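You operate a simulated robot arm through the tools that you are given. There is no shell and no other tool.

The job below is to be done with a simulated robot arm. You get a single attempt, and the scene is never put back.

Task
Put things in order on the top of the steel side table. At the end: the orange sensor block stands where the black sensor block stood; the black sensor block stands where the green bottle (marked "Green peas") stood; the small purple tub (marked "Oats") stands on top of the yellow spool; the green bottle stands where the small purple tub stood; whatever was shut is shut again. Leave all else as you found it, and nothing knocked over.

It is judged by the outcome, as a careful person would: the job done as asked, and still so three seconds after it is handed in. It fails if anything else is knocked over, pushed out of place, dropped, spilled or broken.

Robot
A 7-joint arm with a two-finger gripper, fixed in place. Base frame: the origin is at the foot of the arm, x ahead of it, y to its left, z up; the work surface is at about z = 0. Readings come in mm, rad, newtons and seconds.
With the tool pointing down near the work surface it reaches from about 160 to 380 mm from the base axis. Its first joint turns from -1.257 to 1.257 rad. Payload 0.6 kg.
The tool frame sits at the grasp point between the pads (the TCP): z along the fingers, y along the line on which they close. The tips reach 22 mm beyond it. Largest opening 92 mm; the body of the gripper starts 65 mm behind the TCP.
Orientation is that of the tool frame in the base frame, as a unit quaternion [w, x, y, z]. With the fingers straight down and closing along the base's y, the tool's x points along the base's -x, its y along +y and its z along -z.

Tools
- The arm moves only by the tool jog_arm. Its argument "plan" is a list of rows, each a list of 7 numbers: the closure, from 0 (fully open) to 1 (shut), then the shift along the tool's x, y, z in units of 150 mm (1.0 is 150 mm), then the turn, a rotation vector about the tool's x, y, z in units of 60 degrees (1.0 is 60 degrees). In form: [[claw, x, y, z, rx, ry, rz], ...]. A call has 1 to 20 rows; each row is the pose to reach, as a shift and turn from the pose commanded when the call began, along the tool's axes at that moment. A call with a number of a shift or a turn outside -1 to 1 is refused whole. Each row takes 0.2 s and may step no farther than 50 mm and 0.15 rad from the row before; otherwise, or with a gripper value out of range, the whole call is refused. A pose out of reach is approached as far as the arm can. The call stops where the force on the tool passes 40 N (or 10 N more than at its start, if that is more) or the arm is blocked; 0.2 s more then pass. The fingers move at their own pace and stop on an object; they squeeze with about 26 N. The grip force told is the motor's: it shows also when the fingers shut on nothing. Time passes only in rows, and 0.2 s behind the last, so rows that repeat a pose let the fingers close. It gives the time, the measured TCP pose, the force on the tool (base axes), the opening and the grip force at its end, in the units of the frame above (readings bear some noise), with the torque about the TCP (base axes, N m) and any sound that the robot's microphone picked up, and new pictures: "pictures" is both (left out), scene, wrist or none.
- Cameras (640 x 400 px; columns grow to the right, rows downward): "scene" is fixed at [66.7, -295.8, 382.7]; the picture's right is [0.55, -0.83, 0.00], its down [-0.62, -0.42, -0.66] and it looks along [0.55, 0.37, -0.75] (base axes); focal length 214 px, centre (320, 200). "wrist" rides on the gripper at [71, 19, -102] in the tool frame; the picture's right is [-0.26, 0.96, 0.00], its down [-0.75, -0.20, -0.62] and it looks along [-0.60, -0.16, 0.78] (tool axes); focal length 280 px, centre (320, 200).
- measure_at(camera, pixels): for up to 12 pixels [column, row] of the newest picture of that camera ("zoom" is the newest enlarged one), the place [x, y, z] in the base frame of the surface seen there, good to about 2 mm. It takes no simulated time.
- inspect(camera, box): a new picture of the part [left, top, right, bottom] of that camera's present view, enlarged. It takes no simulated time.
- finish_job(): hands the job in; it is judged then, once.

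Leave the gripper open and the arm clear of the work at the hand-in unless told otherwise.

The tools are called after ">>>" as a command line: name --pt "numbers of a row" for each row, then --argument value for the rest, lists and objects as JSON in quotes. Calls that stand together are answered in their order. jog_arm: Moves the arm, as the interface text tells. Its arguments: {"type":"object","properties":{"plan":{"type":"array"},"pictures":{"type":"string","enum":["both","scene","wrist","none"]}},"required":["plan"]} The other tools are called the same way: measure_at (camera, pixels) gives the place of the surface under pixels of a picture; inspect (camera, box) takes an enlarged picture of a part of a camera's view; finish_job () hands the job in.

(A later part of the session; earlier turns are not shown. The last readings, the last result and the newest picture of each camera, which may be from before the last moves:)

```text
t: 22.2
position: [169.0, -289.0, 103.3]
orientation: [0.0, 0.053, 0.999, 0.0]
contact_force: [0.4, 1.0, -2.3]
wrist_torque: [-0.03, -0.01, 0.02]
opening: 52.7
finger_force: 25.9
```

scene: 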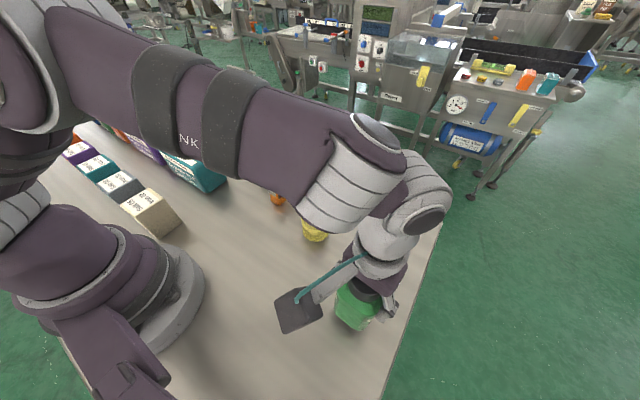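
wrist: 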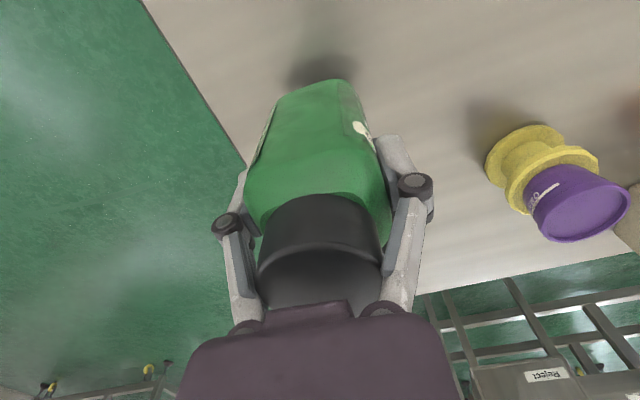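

The bottle is over the target and held straight. I'll lower it to just above the table, then settle slowly.

>>> jog_arm --pt "0.6 0 0 0.08 0 0 0" --pt "0.6 0 0 0.16 0 0 0" --pt "0.6 0 0 0.2 0 0 0" --pt "0.6 0 0 0.22 0 0 0" --pt "0.6 0 0 0.22 0 0 0"

>>> inspect --camera "scene" --box '[300, 250, 420, 350]'

```text
t: 23.4
position: [168.0, -288.7, 69.8]
orientation: [0.001, 0.052, 0.999, 0.001]
contact_force: [0.1, -0.2, -2.1]
wrist_torque: [0.02, 0.01, -0.01]
opening: 52.3
finger_force: 25.9
```

scene: 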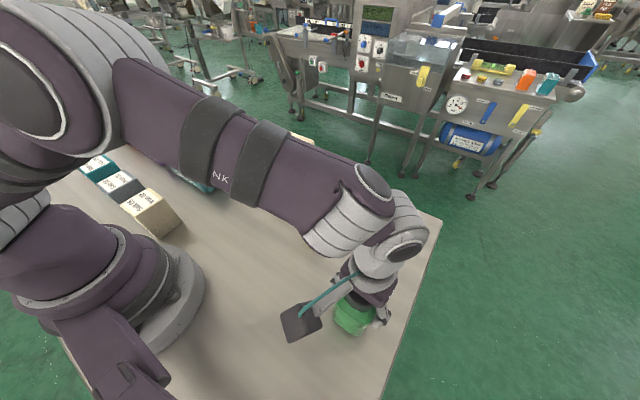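
wrist: 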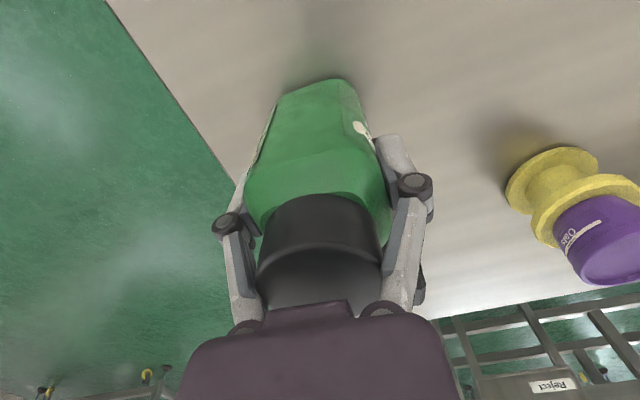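

```text
4.00 times, centred on (360, 300) of scene
```

zoom: 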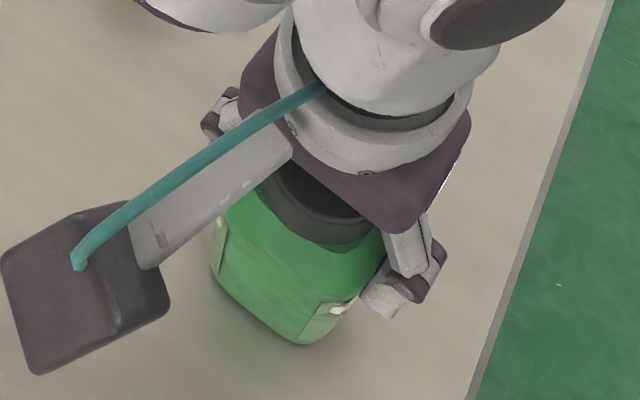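

It's still hanging free at -2.1 N. I'll settle it down in small steps until it meets the table.

>>> jog_arm --pt "0.6 0 0 0.01 0 0 0" --pt "0.6 0 0 0.016 0 0 0" --pt "0.6 0 0 0.022 0 0 0" --pt "0.6 0 0 0.026 0 0 0" --pt "0.6 0 0 0.026 0 0 0" --pictures "none"

```text
t: 24.6
position: [168.5, -291.0, 66.5]
orientation: [0.0, 0.052, 0.999, -0.001]
contact_force: [-5.5, 11.0, 32.1]
wrist_torque: [-0.05, 0.52, -0.11]
opening: 52.7
finger_force: 26.2
```

It's in firm contact at 32 N. I'll ease up about 1.3 mm to relieve the load before letting go.

>>> jog_arm --pt "0.6 0 0 -0.004 0 0 0" --pt "0.6 0 0 -0.008 0 0 0" --pt "0.6 0 0 -0.008 0 0 0" --pictures "wrist"

```text
t: 25.4
position: [167.5, -290.8, 67.7]
orientation: [-0.001, 0.052, 0.999, 0.0]
contact_force: [-0.5, -0.5, -1.2]
wrist_torque: [0.01, 0.02, 0.04]
opening: 52.7
finger_force: 26.2
```

wrist: 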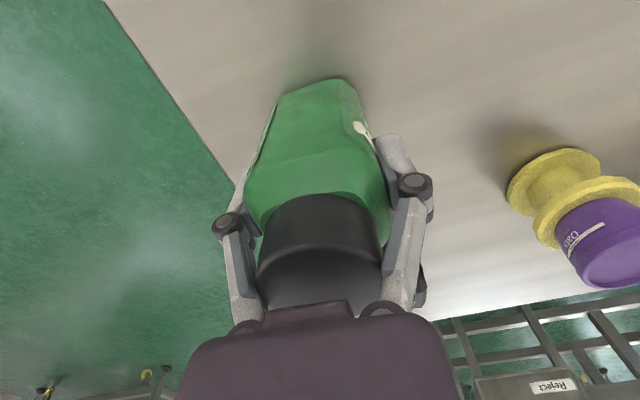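

The load is nearly balanced at -1.2 N with the bottle standing on the table. I'll open the fingers slowly.

>>> jog_arm --pt "0.55 0 0 0.003 0 0 0" --pt "0.42 0 0 0.003 0 0 0" --pt "0.38 0 0 0.003 0 0 0" --pt "0.34 0 0 0.003 0 0 0" --pt "0.25 0 0 0.003 0 0 0" --pt "0.1 0 0 0.003 0 0 0" --pt "0.05 0 0 0.003 0 0 0"

```text
t: 27.0
position: [169.5, -289.4, 68.5]
orientation: [0.0, 0.053, 0.999, -0.001]
contact_force: [-0.7, 1.0, 0.8]
wrist_torque: [-0.01, 0.0, -0.01]
opening: 87.4
finger_force: 0.1
```

scene: 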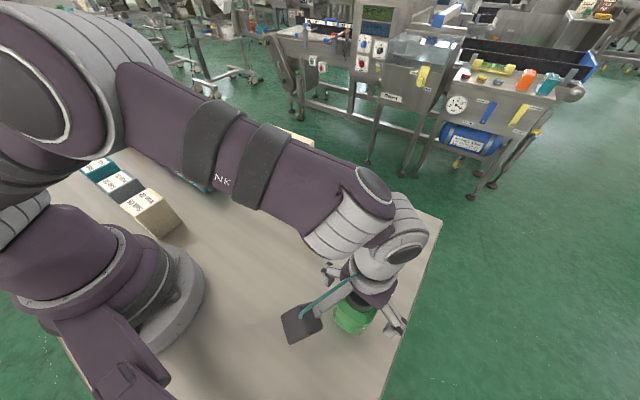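
wrist: 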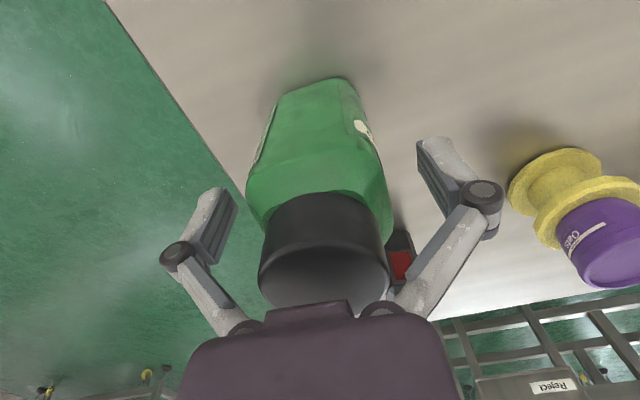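

The bottle is released and standing straight. I'll rise vertically clear of the cap and then check where it stands.

>>> jog_arm --pt "0.05 0 0 -0.07 0 0 0" --pt "0.05 0 0 -0.2 0 0 0" --pt "0.05 0 0 -0.35 0 0 0" --pt "0.05 0 0 -0.5 0 0 0" --pt "0.05 0 0 -0.65 0 0 0" --pt "0.05 0 0 -0.72 0 0 0" --pt "0.05 0 0 -0.72 0 0 0"

>>> measure_at --camera "wrist" --pixels '[[320, 130]]'

```text
t: 28.6
position: [167.7, -289.6, 176.9]
orientation: [0.0, 0.053, 0.999, 0.0]
contact_force: [0.0, -1.0, -1.1]
wrist_torque: [-0.05, 0.01, -0.03]
opening: 87.6
finger_force: 0.0
```

scene: 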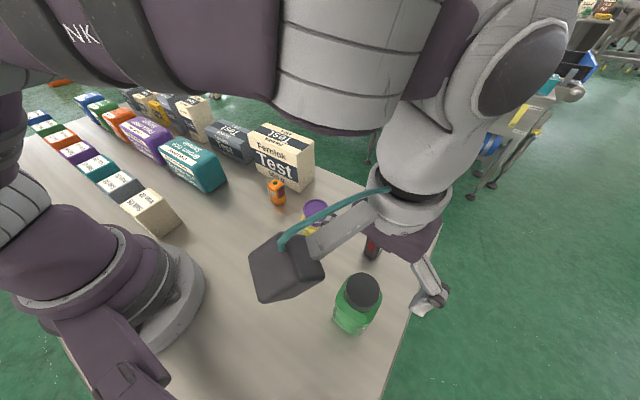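
wrist: 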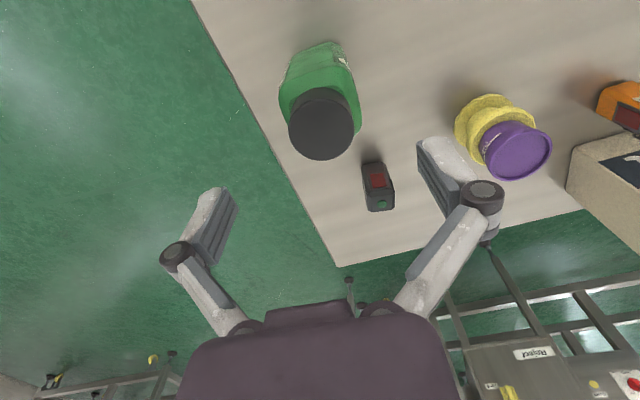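

```text
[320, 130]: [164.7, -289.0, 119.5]
```

The bottle stands upright at the tub's old place. I'll measure its cap from both cameras to confirm its centre, and also re-measure the black block.

>>> measure_at --camera "wrist" --pixels '[[290, 124], [353, 120], [320, 94], [322, 157], [298, 102], [344, 100], [300, 148], [346, 144]]'

>>> measure_at --camera "scene" --pixels '[[347, 293], [379, 292], [363, 278], [363, 306], [352, 283], [373, 281], [353, 303], [374, 303]]'

>>> inspect --camera "wrist" --box '[330, 140, 430, 230]'

>>> measure_at --camera "wrist" --pixels '[[364, 168], [383, 164], [369, 208], [393, 203], [366, 185], [391, 182], [381, 204], [380, 192], [370, 195], [388, 195], [375, 165], [378, 180]]'

```text
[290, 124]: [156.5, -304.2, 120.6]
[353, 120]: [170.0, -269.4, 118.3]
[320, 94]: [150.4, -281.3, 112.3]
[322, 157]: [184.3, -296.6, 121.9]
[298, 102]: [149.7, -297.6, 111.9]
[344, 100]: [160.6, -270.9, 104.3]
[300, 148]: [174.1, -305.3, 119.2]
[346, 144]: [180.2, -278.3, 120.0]
```

```text
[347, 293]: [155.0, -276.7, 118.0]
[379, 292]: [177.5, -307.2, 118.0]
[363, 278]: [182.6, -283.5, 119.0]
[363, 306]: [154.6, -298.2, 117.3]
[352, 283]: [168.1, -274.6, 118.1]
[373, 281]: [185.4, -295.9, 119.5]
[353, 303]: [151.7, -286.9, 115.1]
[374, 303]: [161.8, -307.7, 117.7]
```

```text
4.44 times, centred on (380, 185) of wrist
```

zoom: 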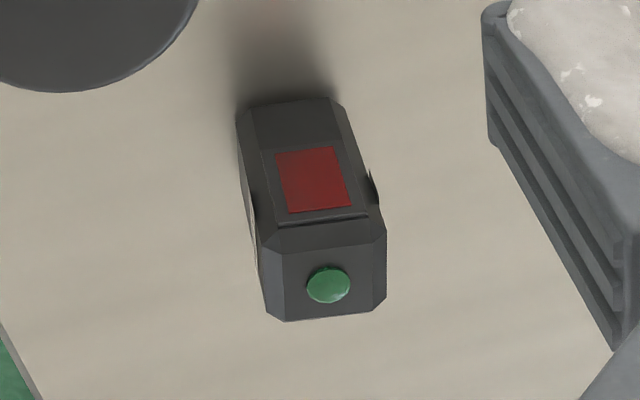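

```text
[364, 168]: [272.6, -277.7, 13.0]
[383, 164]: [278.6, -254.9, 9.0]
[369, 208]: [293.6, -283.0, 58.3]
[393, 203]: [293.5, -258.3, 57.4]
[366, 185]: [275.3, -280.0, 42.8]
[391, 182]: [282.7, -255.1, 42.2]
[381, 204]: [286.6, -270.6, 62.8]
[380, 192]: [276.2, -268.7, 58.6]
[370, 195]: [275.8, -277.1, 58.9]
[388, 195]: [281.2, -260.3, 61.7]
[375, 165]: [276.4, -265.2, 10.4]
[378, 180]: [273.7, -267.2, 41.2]
```

Bottle placement is confirmed: the cap centre reads about (167, -290), within 2 mm of the tub's old centre. Next is the black block, centred near (289, -270) and turned about -13°. It lies about 395 mm out, so I'll tilt the tool slightly outward. First I'll move part-way at height and turn the gripper to -13°.

>>> jog_arm --pt "0.05 -0.1 0.03 0.0 0 0 0.03" --pt "0.05 -0.25 0.08 0.03 0 0 0.07" --pt "0.05 -0.4 0.12 0.06 0 0 0.117" --pt "0.05 -0.465 0.145 0.08 0 0 0.117" --pt "0.05 -0.465 0.145 0.08 0 0 0.117"

```text
t: 29.8
position: [239.1, -275.0, 161.9]
orientation: [0.0, 0.113, 0.994, 0.001]
contact_force: [-0.9, 0.5, -0.7]
wrist_torque: [0.0, -0.01, 0.01]
opening: 87.3
finger_force: 0.1
```

scene: 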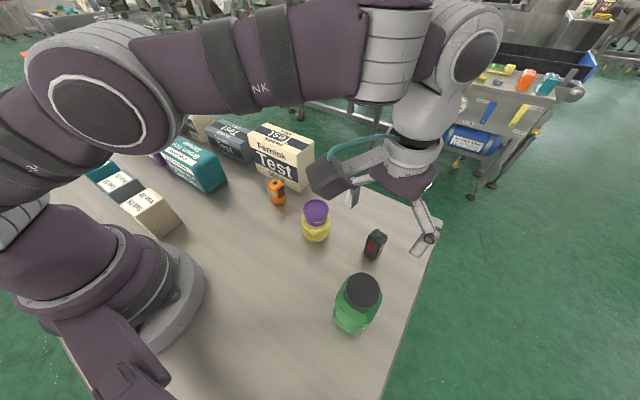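
wrist: 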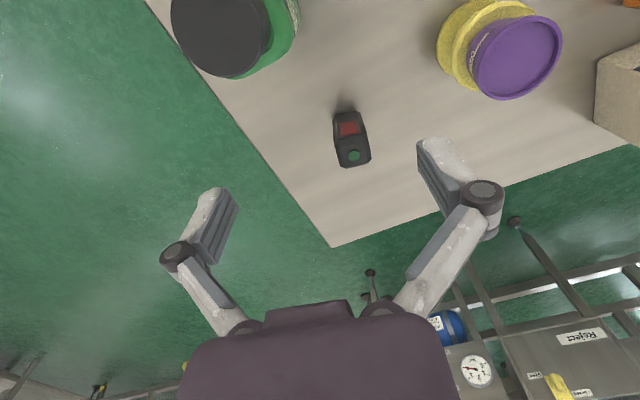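

The yaw is now -13° as wanted. I'll tilt the tool 10° outward and move above the block at z≈105, then check how well the arm reaches it.

>>> jog_arm --pt "0.05 0 0 0 0 -0.06 0" --pt "0.05 0 0 0 0 -0.12 0" --pt "0.05 -0.08 0.02 0.1 0 -0.1667 0" --pt "0.05 -0.16 0.05 0.2 0 -0.1667 0" --pt "0.05 -0.25 0.08 0.3 0 -0.1667 0" --pt "0.05 -0.311 0.106 0.393 0 -0.1667 0" --pt "0.05 -0.311 0.106 0.393 0 -0.1667 0" --pt "0.05 -0.311 0.106 0.393 0 -0.1667 0"

```text
t: 31.6
position: [289.3, -270.7, 105.3]
orientation: [0.086, 0.113, 0.99, -0.01]
contact_force: [0.2, -0.7, 0.3]
wrist_torque: [0.01, 0.0, -0.01]
opening: 87.4
finger_force: 0.0
```

scene: 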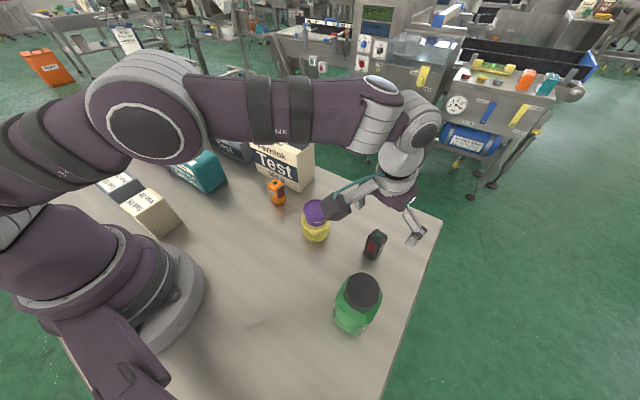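
wrist: 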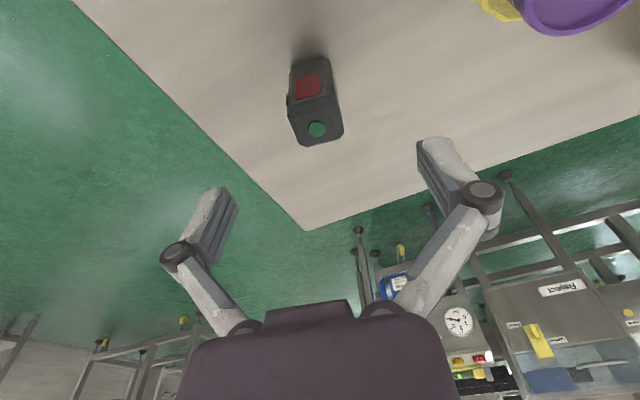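

The arm reached the pose. The block appears at wrist (316,105), slightly left of the finger midline. I'll measure it again from here to align precisely.

>>> inspect --camera "wrist" --box '[260, 40, 370, 160]'

>>> measure_at --camera "wrist" --pixels '[[291, 66], [326, 60], [290, 115], [338, 105], [302, 144], [342, 135], [316, 130], [296, 122], [335, 115], [310, 62], [310, 90], [322, 141]]'

>>> measure_at --camera "scene" --pixels '[[369, 234], [384, 237], [375.5, 241], [380, 232], [379, 236.5], [376, 257], [366, 251], [381, 249], [370, 245], [379, 248]]'

```text
3.33 times, centred on (315, 100) of wrist
```

zoom: 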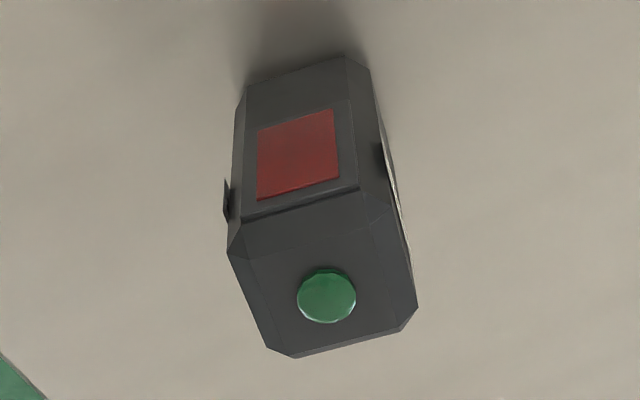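

```text
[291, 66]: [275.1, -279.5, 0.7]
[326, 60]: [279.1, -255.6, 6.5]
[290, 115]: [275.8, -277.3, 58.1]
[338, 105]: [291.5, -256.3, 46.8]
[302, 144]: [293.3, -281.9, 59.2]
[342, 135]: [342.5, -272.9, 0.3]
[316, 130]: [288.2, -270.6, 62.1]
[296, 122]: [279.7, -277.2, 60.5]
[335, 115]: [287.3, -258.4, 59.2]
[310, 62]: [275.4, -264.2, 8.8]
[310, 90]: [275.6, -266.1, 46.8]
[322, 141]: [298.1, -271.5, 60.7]
```

```text
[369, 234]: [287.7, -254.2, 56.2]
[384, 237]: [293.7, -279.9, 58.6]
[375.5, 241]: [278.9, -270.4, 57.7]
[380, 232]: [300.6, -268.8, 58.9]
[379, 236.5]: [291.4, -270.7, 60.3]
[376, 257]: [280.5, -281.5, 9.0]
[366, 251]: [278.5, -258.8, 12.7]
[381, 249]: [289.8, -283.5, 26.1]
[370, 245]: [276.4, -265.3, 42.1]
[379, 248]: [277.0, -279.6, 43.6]
```

The block's centre reads (289.5, -270.5), right under the TCP. I'll descend vertically in base axes to z≈38.

>>> jog_arm --pt "0.05 0.016 0 0.09 0 0 0" --pt "0.05 0.032 0 0.18 0 0 0" --pt "0.05 0.048 0 0.27 0 0 0" --pt "0.05 0.063 0 0.36 0 0 0" --pt "0.05 0.0775 0 0.44 0 0 0" --pt "0.05 0.0775 0 0.44 0 0 0"

>>> inspect --camera "scene" --box '[310, 190, 430, 300]'

```text
t: 33.0
position: [287.9, -270.9, 37.0]
orientation: [0.087, 0.114, 0.99, -0.01]
contact_force: [-0.4, -0.1, -0.6]
wrist_torque: [0.03, -0.02, 0.02]
opening: 87.5
finger_force: 0.0
```

scene: 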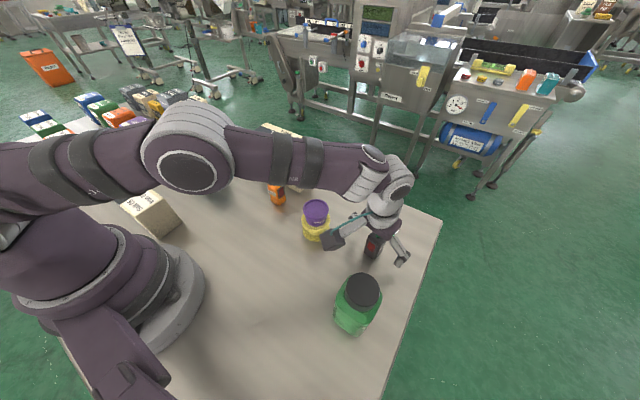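
wrist: 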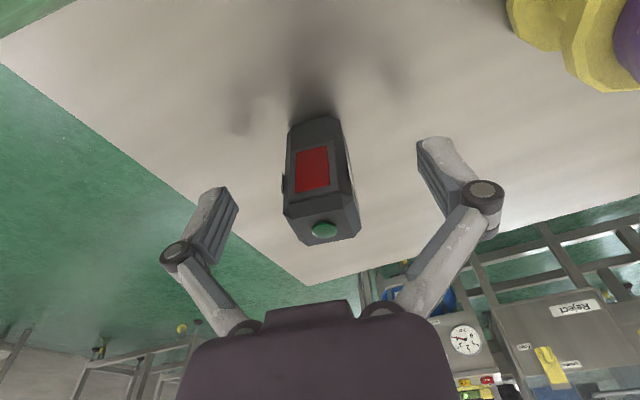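

```text
3.64 times, centred on (370, 245) of scene
```

zoom: 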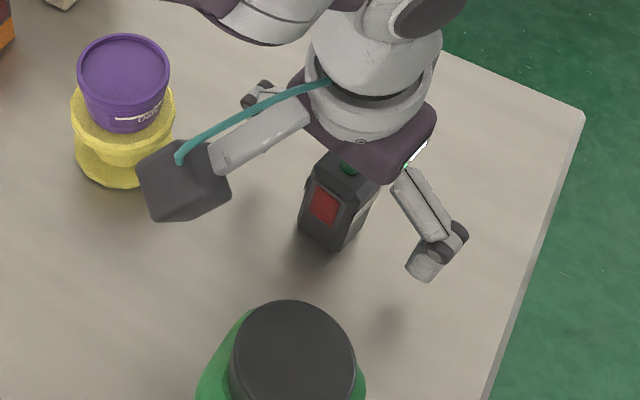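

The fingers are on either side of the block and clear of everything. I'll close gradually.

>>> jog_arm --pt "0.2 0 0 0 0 0 0" --pt "0.35 0 0 0 0 0 0" --pt "0.5 0 0 0 0 0 0" --pt "0.58 0 0 0 0 0 0" --pt "0.62 0 0 0 0 0 0" --pt "0.66 0 0 0 0 0 0" --pt "0.7 0 0 0 0 0 0" --pt "0.74 0 0 0 0 0 0" --pt "0.78 0 0 0 0 0 0" --pt "0.85 0 0 0 0 0 0" --pt "0.85 0 0 0 0 0 0"

>>> inspect --camera "scene" --box '[330, 200, 430, 290]'

```text
t: 35.4
position: [289.1, -271.2, 37.8]
orientation: [0.087, 0.113, 0.99, -0.009]
contact_force: [-0.7, 0.2, 1.4]
wrist_torque: [0.03, 0.01, 0.03]
opening: 26.9
finger_force: 26.0
```

scene: 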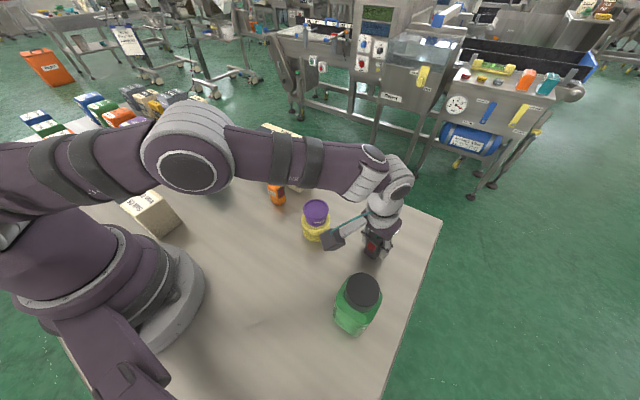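
wrist: 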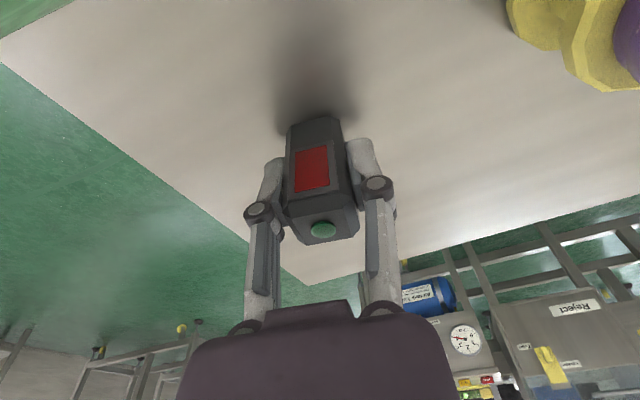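

```text
4.44 times, centred on (380, 245) of scene
```

zoom: 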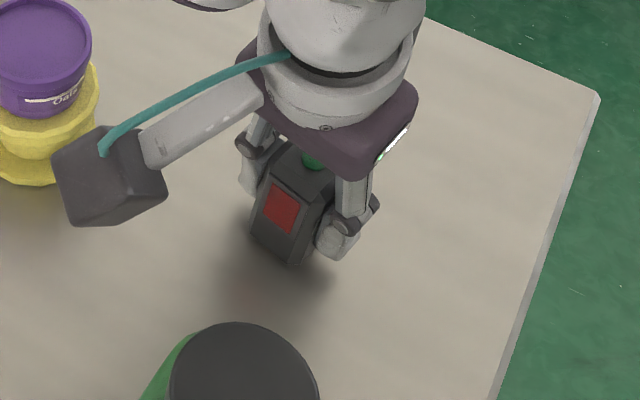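

The block is gripped with the opening at 26.9 mm and TCP about (289, -270.5). That spot is where the orange block will go. I'll lift straight up about 72 mm.

>>> jog_arm --pt "0.85 -0.006 0 -0.033 0 0 0" --pt "0.85 -0.02 0 -0.113 0 0 0" --pt "0.85 -0.036 0 -0.204 0 0 0" --pt "0.85 -0.052 0 -0.295 0 0 0" --pt "0.85 -0.068 0 -0.386 0 0 0" --pt "0.85 -0.0833 0 -0.4727 0 0 0" --pt "0.85 -0.0833 0 -0.4727 0 0 0"

```text
t: 37.0
position: [288.9, -270.9, 109.7]
orientation: [0.086, 0.113, 0.99, -0.01]
contact_force: [0.1, 0.4, -0.7]
wrist_torque: [-0.01, -0.03, 0.01]
opening: 27.2
finger_force: 26.0
```

scene: 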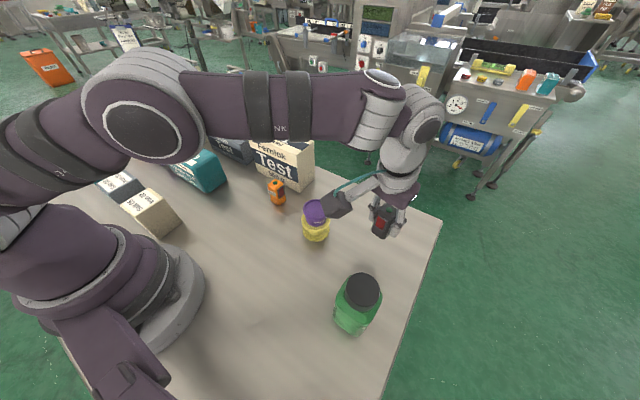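
wrist: 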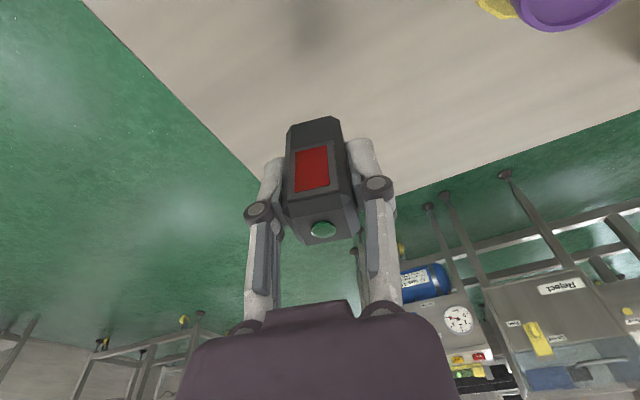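

It's lifted cleanly. I'll carry it toward the bottle's old place in two legs, raising a little and turning the gripper 23° about the vertical so the camera block keeps clear of the robot base.

>>> jog_arm --pt "0.85 0.08 0.03 -0.06 0 0 0" --pt "0.85 0.22 0.07 -0.12 -0.011 0 -0.063" --pt "0.85 0.36 0.12 -0.16 -0.0222 0 -0.126" --pt "0.85 0.5 0.17 -0.19 -0.0333 0 -0.189" --pt "0.85 0.62 0.21 -0.21 -0.0444 0 -0.252" --pt "0.85 0.711 0.24 -0.227 -0.0555 0 -0.315" --pt "0.85 0.711 0.24 -0.227 -0.0666 0 -0.3776" --pt "0.85 0.711 0.24 -0.227 -0.0666 0 -0.3776"

```text
t: 38.8
position: [187.9, -210.8, 125.6]
orientation: [0.087, -0.087, 0.992, 0.007]
contact_force: [-0.9, -0.6, -0.7]
wrist_torque: [-0.03, -0.02, 0.02]
opening: 26.9
finger_force: 25.5
```

scene: 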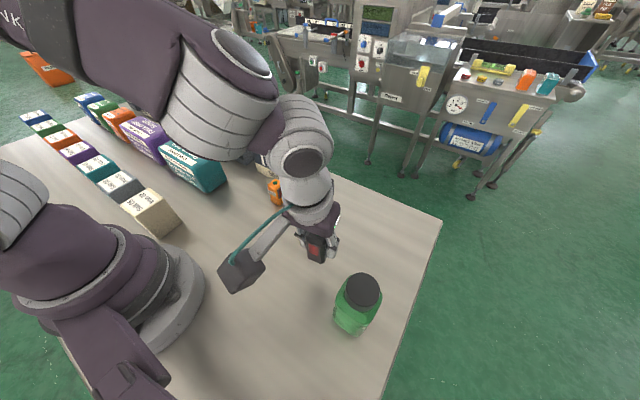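
wrist: 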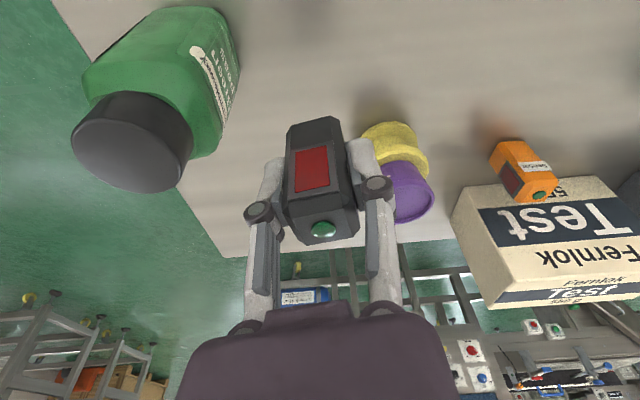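

Yaw is now +10° and the block is held steady. Next leg: move (-60, +59) mm to above the bottle's old place.

>>> jog_arm --pt "0.85 0.07 0.1 -0.012 0 0 0" --pt "0.85 0.16 0.227 -0.028 0 0 0" --pt "0.85 0.25 0.355 -0.044 0 0 0" --pt "0.85 0.3198 0.454 -0.0564 0 0 0" --pt "0.85 0.3198 0.454 -0.0564 0 0 0"

```text
t: 40.0
position: [127.8, -152.1, 125.3]
orientation: [0.087, -0.087, 0.992, 0.007]
contact_force: [-0.1, -0.1, -0.7]
wrist_torque: [-0.02, 0.01, 0.0]
opening: 26.6
finger_force: 26.2
```

scene: 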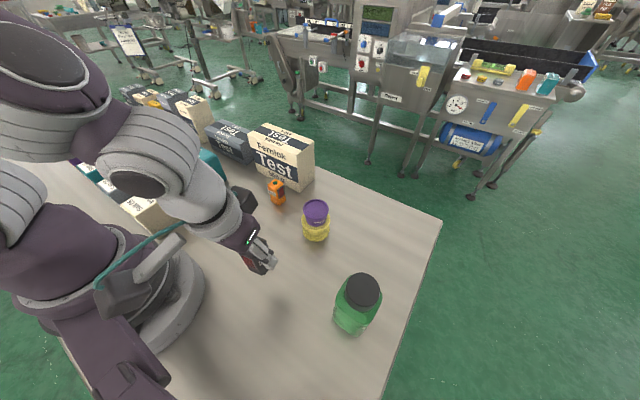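
wrist: 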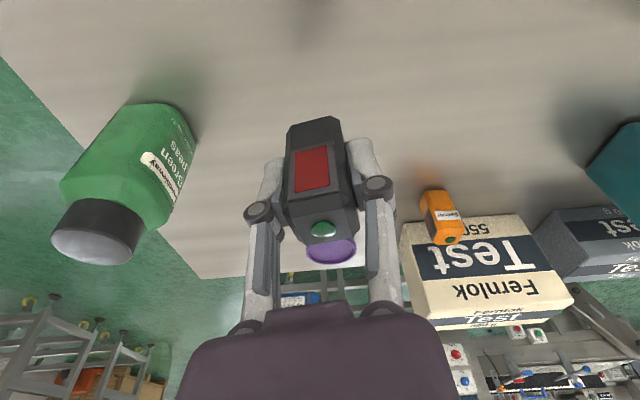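

I'm above the target spot. I'll lower vertically to about 6 mm above the table.

>>> jog_arm --pt "0.85 0.015 0 0.085 0 0 0" --pt "0.85 0.035 0 0.2 0 0 0" --pt "0.85 0.055 0 0.31 0 0 0" --pt "0.85 0.075 0 0.425 0 0 0" --pt "0.85 0.087 0 0.495 0 0 0" --pt "0.85 0.0938 0 0.5318 0 0 0" --pt "0.85 0.0938 0 0.5318 0 0 0"

>>> inspect --camera "scene" --box '[210, 220, 320, 320]'

```text
t: 41.6
position: [129.0, -152.6, 43.0]
orientation: [0.087, -0.087, 0.992, 0.008]
contact_force: [1.1, 0.9, -0.9]
wrist_torque: [0.0, 0.0, 0.02]
opening: 26.8
finger_force: 25.7
```

scene: 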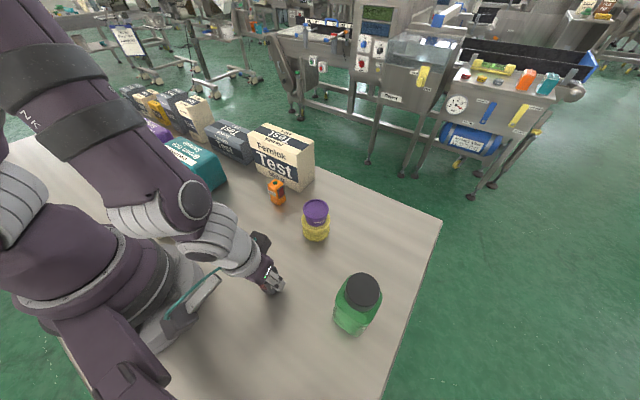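
wrist: 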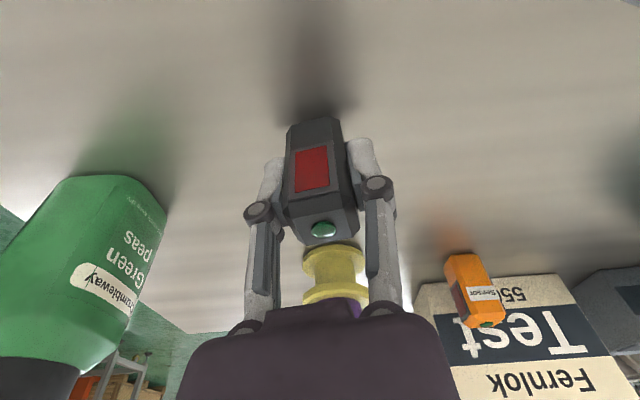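

```text
4.00 times, centred on (265, 270) of scene
```

zoom: 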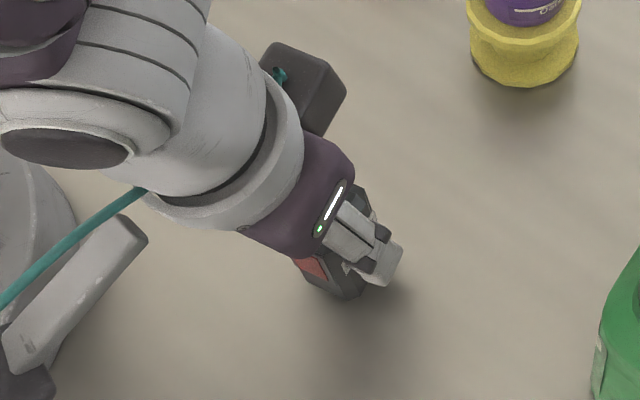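

The block hovers about 5 mm above the table, over the bottle's old place. I'll settle it slowly.

>>> jog_arm --pt "0.85 0.002 0 0.012 0 0 0" --pt "0.85 0.004 0 0.023 0 0 0" --pt "0.85 0.005 0 0.03 0 0 0" --pt "0.85 0.006 0 0.034 0 0 0" --pt "0.85 0.006 0 0.034 0 0 0" --pictures "none"

```text
t: 42.8
position: [129.7, -150.4, 38.4]
orientation: [0.087, -0.087, 0.992, 0.007]
contact_force: [-0.4, 0.2, 0.1]
wrist_torque: [-0.01, 0.0, -0.01]
opening: 27.1
finger_force: 25.5
```

It's barely touching. I'll take another 0.6 mm to make sure it's seated.

>>> jog_arm --pt "0.85 0.0004 0 0.002 0 0 0" --pt "0.85 0.0007 0 0.004 0 0 0" --pt "0.85 0.0007 0 0.004 0 0 0" --pictures "none"

```text
t: 43.6
position: [128.0, -152.7, 38.9]
orientation: [0.087, -0.087, 0.992, 0.007]
contact_force: [-0.3, 0.4, -0.3]
wrist_torque: [0.02, 0.01, -0.02]
opening: 26.9
finger_force: 26.1
```

It's not yet clearly loaded; it was gripped at command height 38.1 and I'm at 38.3. I'll take another 0.7 mm.

>>> jog_arm --pt "0.85 0.0004 0 0.002 0 0 0" --pt "0.85 0.0008 0 0.0046 0 0 0" --pt "0.85 0.0008 0 0.0046 0 0 0" --pictures "none"

```text
t: 44.4
position: [128.3, -153.5, 37.4]
orientation: [0.087, -0.087, 0.992, 0.008]
contact_force: [0.1, -0.4, -0.5]
wrist_torque: [-0.01, 0.04, 0.0]
opening: 26.8
finger_force: 26.0
```

Still no load. I'll keep lowering in 0.5 mm steps until the force shows contact.

>>> jog_arm --pt "0.85 0.0006 0 0.0033 0 0 0" --pt "0.85 0.0012 0 0.0066 0 0 0" --pt "0.85 0.0012 0 0.0066 0 0 0" --pictures "scene"

>>> inspect --camera "scene" --box '[240, 250, 310, 310]'

```text
t: 45.2
position: [128.5, -151.0, 36.6]
orientation: [0.087, -0.087, 0.992, 0.007]
contact_force: [0.7, -2.9, 18.9]
wrist_torque: [-0.05, -0.13, -0.01]
opening: 26.9
finger_force: 26.4
```

scene: 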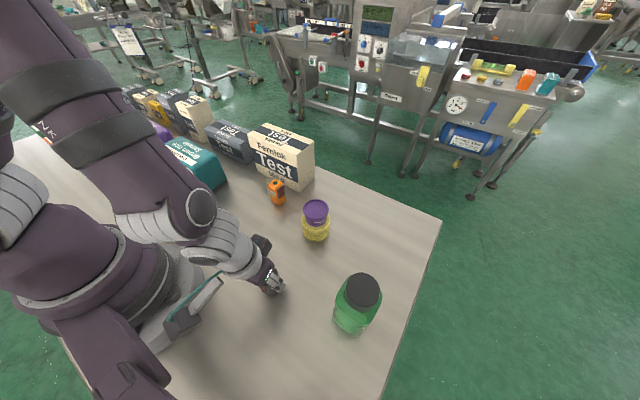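

```text
6.67 times, centred on (275, 280) of scene
```

zoom: 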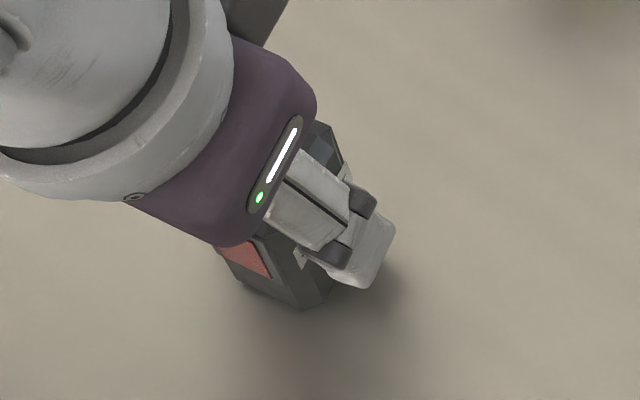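

Contact is now clear at 19 N. I'll ease up 0.5 mm and release slowly.

>>> jog_arm --pt "0.85 -0.0006 0 -0.0033 0 0 0" --pt "0.85 -0.0006 0 -0.0033 0 0 0" --pt "0.72 -0.0006 0 -0.0033 0 0 0" --pt "0.68 -0.0006 0 -0.0033 0 0 0" --pt "0.64 -0.0006 0 -0.0033 0 0 0" --pt "0.6 -0.0006 0 -0.0033 0 0 0" --pt "0.5 -0.0006 0 -0.0033 0 0 0" --pt "0.4 -0.0006 0 -0.0033 0 0 0" --pt "0.4 -0.0006 0 -0.0033 0 0 0"

>>> inspect --camera "scene" --box '[240, 250, 310, 310]'

```text
t: 47.2
position: [128.7, -151.7, 37.1]
orientation: [0.087, -0.087, 0.992, 0.007]
contact_force: [0.1, 0.0, -0.4]
wrist_torque: [0.01, -0.01, 0.01]
opening: 55.0
finger_force: 0.0
```

scene: 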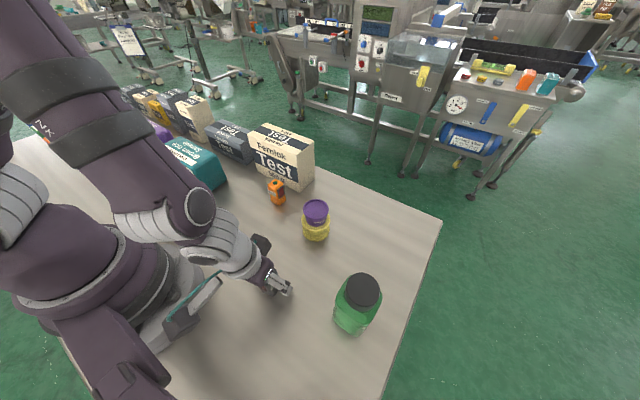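
wrist: 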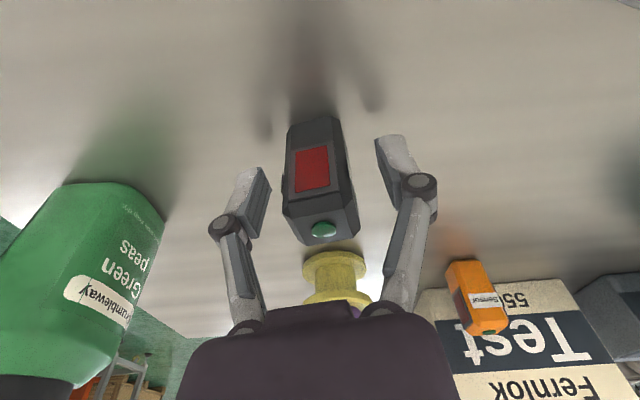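

```text
6.67 times, centred on (275, 280) of scene
```

zoom: 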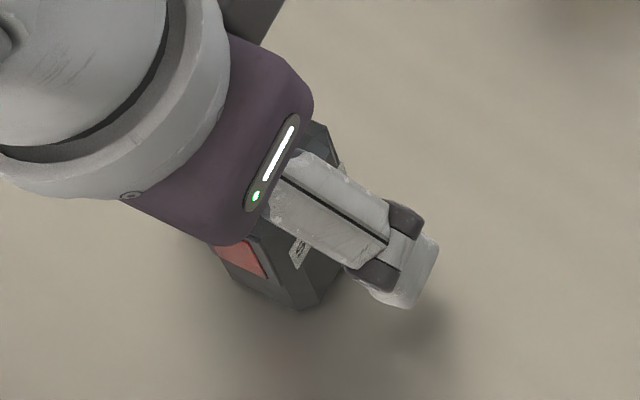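

It's released, and the block stands upright between the open fingers. I'll rise vertically well clear.

>>> jog_arm --pt "0.4 -0.012 0 -0.066 0 0 0" --pt "0.4 -0.03 0 -0.17 0 0 0" --pt "0.4 -0.055 0 -0.31 0 0 0" --pt "0.4 -0.08 0 -0.45 0 0 0" --pt "0.4 -0.11 0 -0.62 0 0 0" --pt "0.4 -0.14 0 -0.79 0 0 0" --pt "0.4 -0.14 0 -0.79 0 0 0"

>>> inspect --camera "scene" --box '[230, 240, 310, 310]'

```text
t: 48.8
position: [127.7, -152.8, 156.2]
orientation: [0.086, -0.086, 0.993, 0.008]
contact_force: [0.9, 0.3, -0.1]
wrist_torque: [0.02, -0.02, 0.02]
opening: 55.3
finger_force: 0.1
```

scene: 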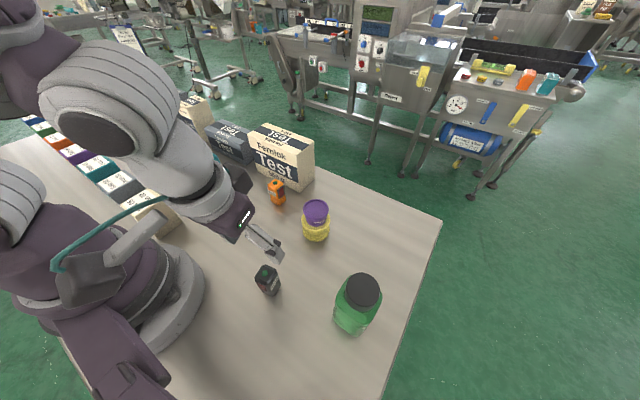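
wrist: 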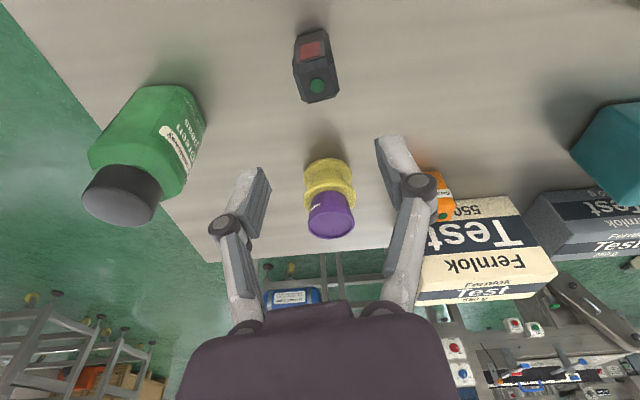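

```text
5.71 times, centred on (270, 275) of scene
```

zoom: 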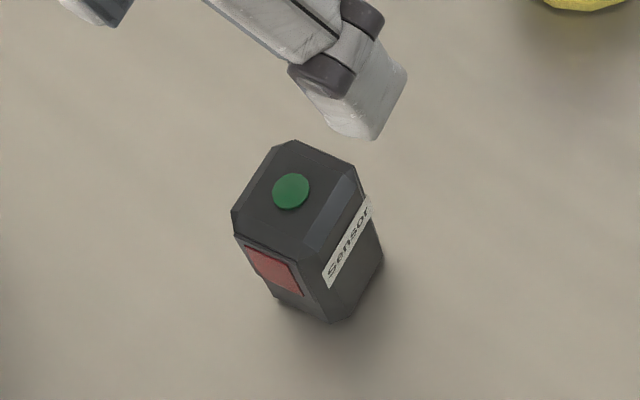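

The black block stands upright. I'll measure where it stands, and measure the orange block and the Fernlok box next to it for the next grasp.

>>> measure_at --camera "scene" --pixels '[[265, 273.5], [268, 290], [258, 278], [275, 272], [262, 270], [272, 296]]'

>>> measure_at --camera "wrist" --pixels '[[316, 86], [302, 98], [330, 90], [320, 100], [297, 40], [325, 32]]'

>>> inspect --camera "scene" --box '[240, 140, 330, 220]'

>>> measure_at --camera "scene" --pixels '[[300, 190], [299, 185], [290, 184], [289, 165], [256, 170], [255, 150], [258, 165], [312, 176], [300, 155], [270, 130], [260, 178], [275, 160]]'

```text
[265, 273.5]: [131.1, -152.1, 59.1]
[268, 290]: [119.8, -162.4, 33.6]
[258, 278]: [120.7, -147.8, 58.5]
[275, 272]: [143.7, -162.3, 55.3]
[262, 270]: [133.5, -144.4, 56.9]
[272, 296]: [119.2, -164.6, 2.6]
```

```text
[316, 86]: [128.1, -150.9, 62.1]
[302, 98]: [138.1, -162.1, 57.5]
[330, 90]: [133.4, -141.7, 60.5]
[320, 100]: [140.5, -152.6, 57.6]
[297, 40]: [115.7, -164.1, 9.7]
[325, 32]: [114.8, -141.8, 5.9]
```

```text
5.00 times, centred on (285, 180) of scene
```

zoom: 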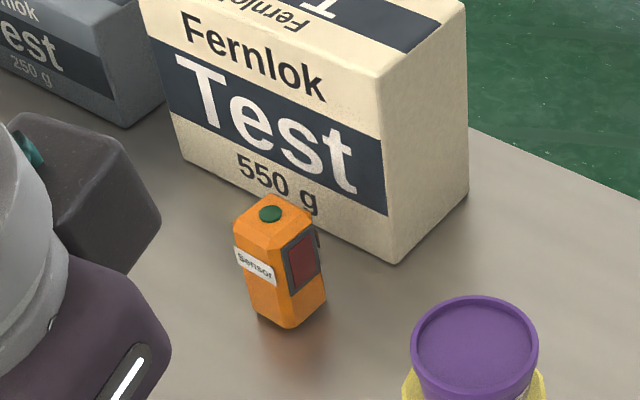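

```text
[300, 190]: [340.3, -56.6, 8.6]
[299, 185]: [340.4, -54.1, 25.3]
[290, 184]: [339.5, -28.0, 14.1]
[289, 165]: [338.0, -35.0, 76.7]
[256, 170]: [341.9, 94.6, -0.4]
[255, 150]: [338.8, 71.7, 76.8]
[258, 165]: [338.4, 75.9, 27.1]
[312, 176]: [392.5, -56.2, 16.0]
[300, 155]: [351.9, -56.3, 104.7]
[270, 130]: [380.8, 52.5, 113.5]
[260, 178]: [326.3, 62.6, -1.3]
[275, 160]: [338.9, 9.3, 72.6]
```

The black block's centre is about (129.6, -151.5), right on the bottle's old spot. The Fernlok box's front face is at x≈339, top z≈113, about 36 mm behind the orange block. A dark box also sits on the far side of the gripper, at scene (240,180). I'll measure it so it doesn't touch the Fernlok box.

>>> measure_at --camera "scene" --pixels '[[228, 165], [239, 170], [247, 180], [243, 190], [236, 193], [250, 178], [225, 160], [235, 165], [238, 186], [254, 215], [216, 196], [243, 225]]'

>>> inspect --camera "scene" --box '[160, 130, 300, 290]'

```text
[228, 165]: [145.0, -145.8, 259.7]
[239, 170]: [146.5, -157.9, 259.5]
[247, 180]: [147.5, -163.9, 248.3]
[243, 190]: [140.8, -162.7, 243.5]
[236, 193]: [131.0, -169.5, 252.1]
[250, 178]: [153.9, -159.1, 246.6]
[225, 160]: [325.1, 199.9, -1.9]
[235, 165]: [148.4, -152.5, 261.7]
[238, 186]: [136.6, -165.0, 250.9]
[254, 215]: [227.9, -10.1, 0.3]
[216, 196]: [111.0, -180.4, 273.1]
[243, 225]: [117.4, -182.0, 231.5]
```

```text
2.50 times, centred on (230, 210) of scene
```

zoom: 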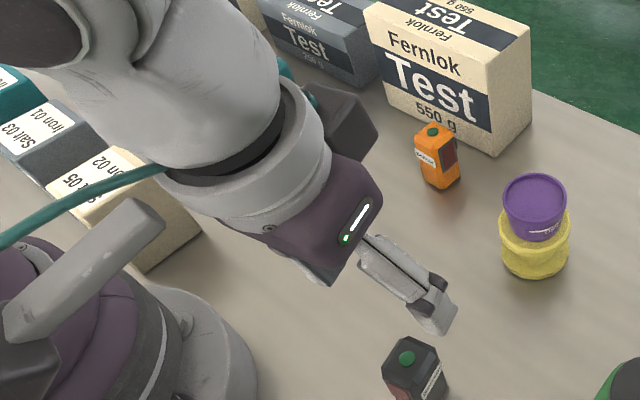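

The dark box sits about 95 mm above the TCP and only about 25 mm ahead of it, so it will stay above and clear of the Fernlok box. I'll now move toward the orange block at height, in two legs.

>>> jog_arm --pt "0.4 -0.1 0.05 0.018 0 0 0" --pt "0.4 -0.25 0.13 0.044 0 0 0" --pt "0.4 -0.4 0.206 0.07 0 0 0" --pt "0.4 -0.55 0.283 0.097 0 0 0" --pt "0.4 -0.66 0.34 0.116 0 0 0" --pt "0.4 -0.732 0.377 0.129 0 0 0" --pt "0.4 -0.732 0.377 0.129 0 0 0"

```text
t: 50.4
position: [229.3, -76.1, 157.5]
orientation: [0.086, -0.087, 0.992, 0.008]
contact_force: [0.6, 0.7, -0.1]
wrist_torque: [0.0, 0.0, 0.0]
opening: 55.5
finger_force: 0.1
```

scene: 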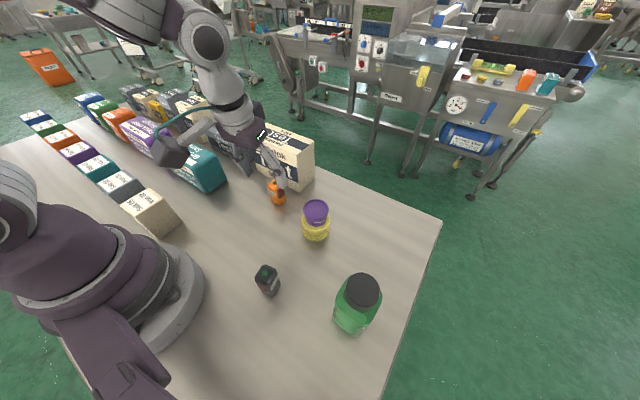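
wrist: 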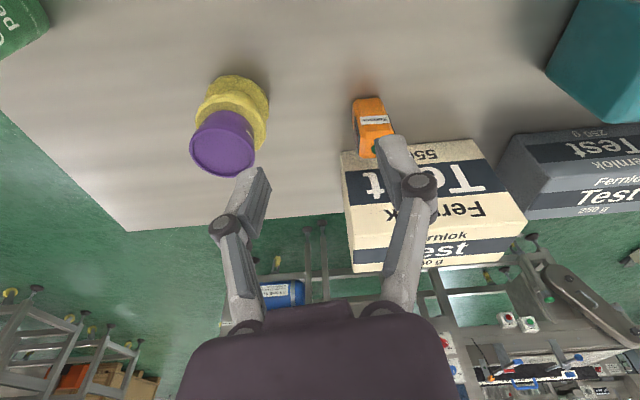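

The orange block shows at wrist (372,125). I'll continue to directly above it at z≈135 and look.

>>> jog_arm --pt "0.4 -0.1 0.052 0.054 0 0 0" --pt "0.4 -0.22 0.115 0.12 0 0 0" --pt "0.4 -0.33 0.172 0.178 0 0 0" --pt "0.4 -0.4105 0.2144 0.2213 0 0 0" --pt "0.4 -0.4105 0.2144 0.2213 0 0 0"

>>> inspect --camera "wrist" --box '[260, 40, 380, 180]'

```text
t: 51.6
position: [288.6, -32.4, 133.5]
orientation: [0.087, -0.088, 0.992, 0.007]
contact_force: [0.0, 0.1, 0.4]
wrist_torque: [0.01, -0.01, -0.04]
opening: 55.0
finger_force: 0.2
```

scene: 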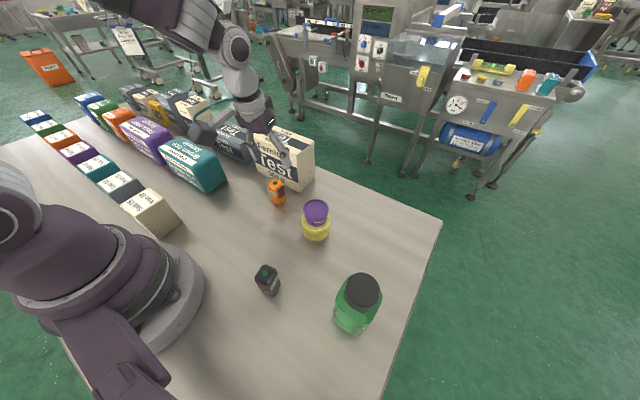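
wrist: 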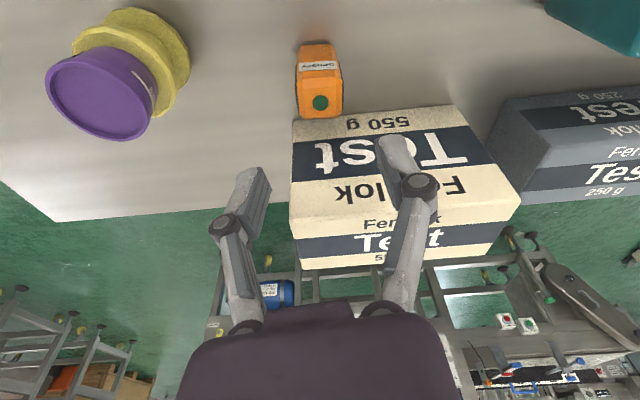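

```text
2.86 times, centred on (320, 110) of wrist
```

zoom: 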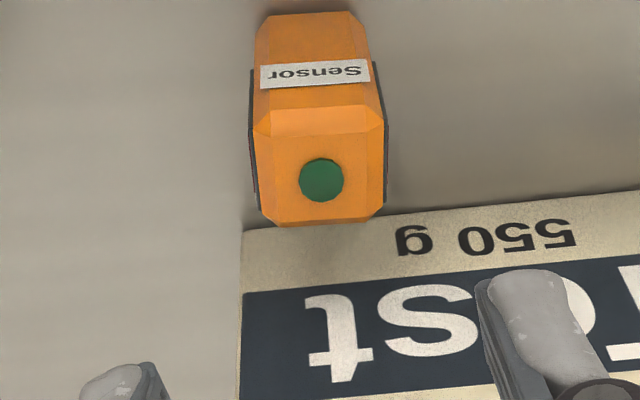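

I'll measure points on the orange block's front face, top and back edge to get its centre and turn.

>>> measure_at --camera "wrist" --pixels '[[303, 67], [335, 65], [304, 48], [328, 48], [306, 80], [333, 78], [320.7, 103], [302, 114], [338, 112], [299, 92], [341, 90], [320, 78]]'

>>> inspect --camera "scene" --box '[250, 165, 305, 215]'

>>> measure_at --camera "scene" --pixels '[[270.5, 192], [273, 194], [275, 196], [272, 200], [275, 202], [280, 202], [283, 200], [280, 198], [284, 196], [276, 183.5], [280, 193], [284, 190]]'

```text
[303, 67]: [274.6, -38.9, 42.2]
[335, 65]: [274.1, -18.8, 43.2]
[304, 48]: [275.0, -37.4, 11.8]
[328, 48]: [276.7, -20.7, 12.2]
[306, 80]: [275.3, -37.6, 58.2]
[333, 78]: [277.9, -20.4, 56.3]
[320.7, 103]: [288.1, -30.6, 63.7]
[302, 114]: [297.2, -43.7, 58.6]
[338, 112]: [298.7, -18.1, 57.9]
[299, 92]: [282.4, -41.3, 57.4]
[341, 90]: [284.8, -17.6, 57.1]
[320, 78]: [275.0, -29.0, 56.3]
```

```text
8.00 times, centred on (278, 190) of scene
```

zoom: 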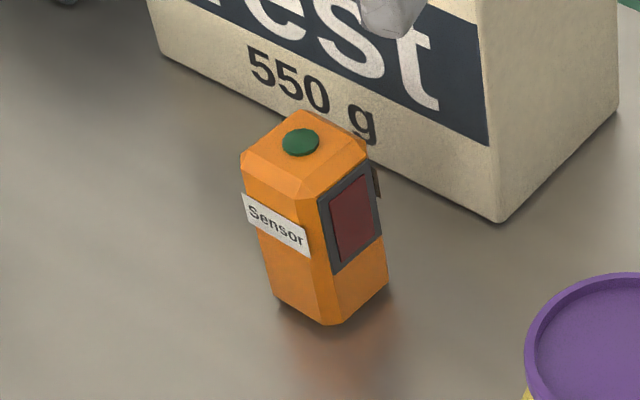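

```text
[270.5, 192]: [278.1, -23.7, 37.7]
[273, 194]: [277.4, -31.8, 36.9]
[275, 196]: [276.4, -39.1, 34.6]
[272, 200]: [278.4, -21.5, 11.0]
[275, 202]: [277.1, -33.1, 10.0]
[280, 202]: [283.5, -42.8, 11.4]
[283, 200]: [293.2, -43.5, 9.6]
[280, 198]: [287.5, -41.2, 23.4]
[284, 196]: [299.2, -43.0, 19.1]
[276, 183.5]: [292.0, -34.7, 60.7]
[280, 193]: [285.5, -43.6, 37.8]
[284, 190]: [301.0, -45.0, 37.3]
```

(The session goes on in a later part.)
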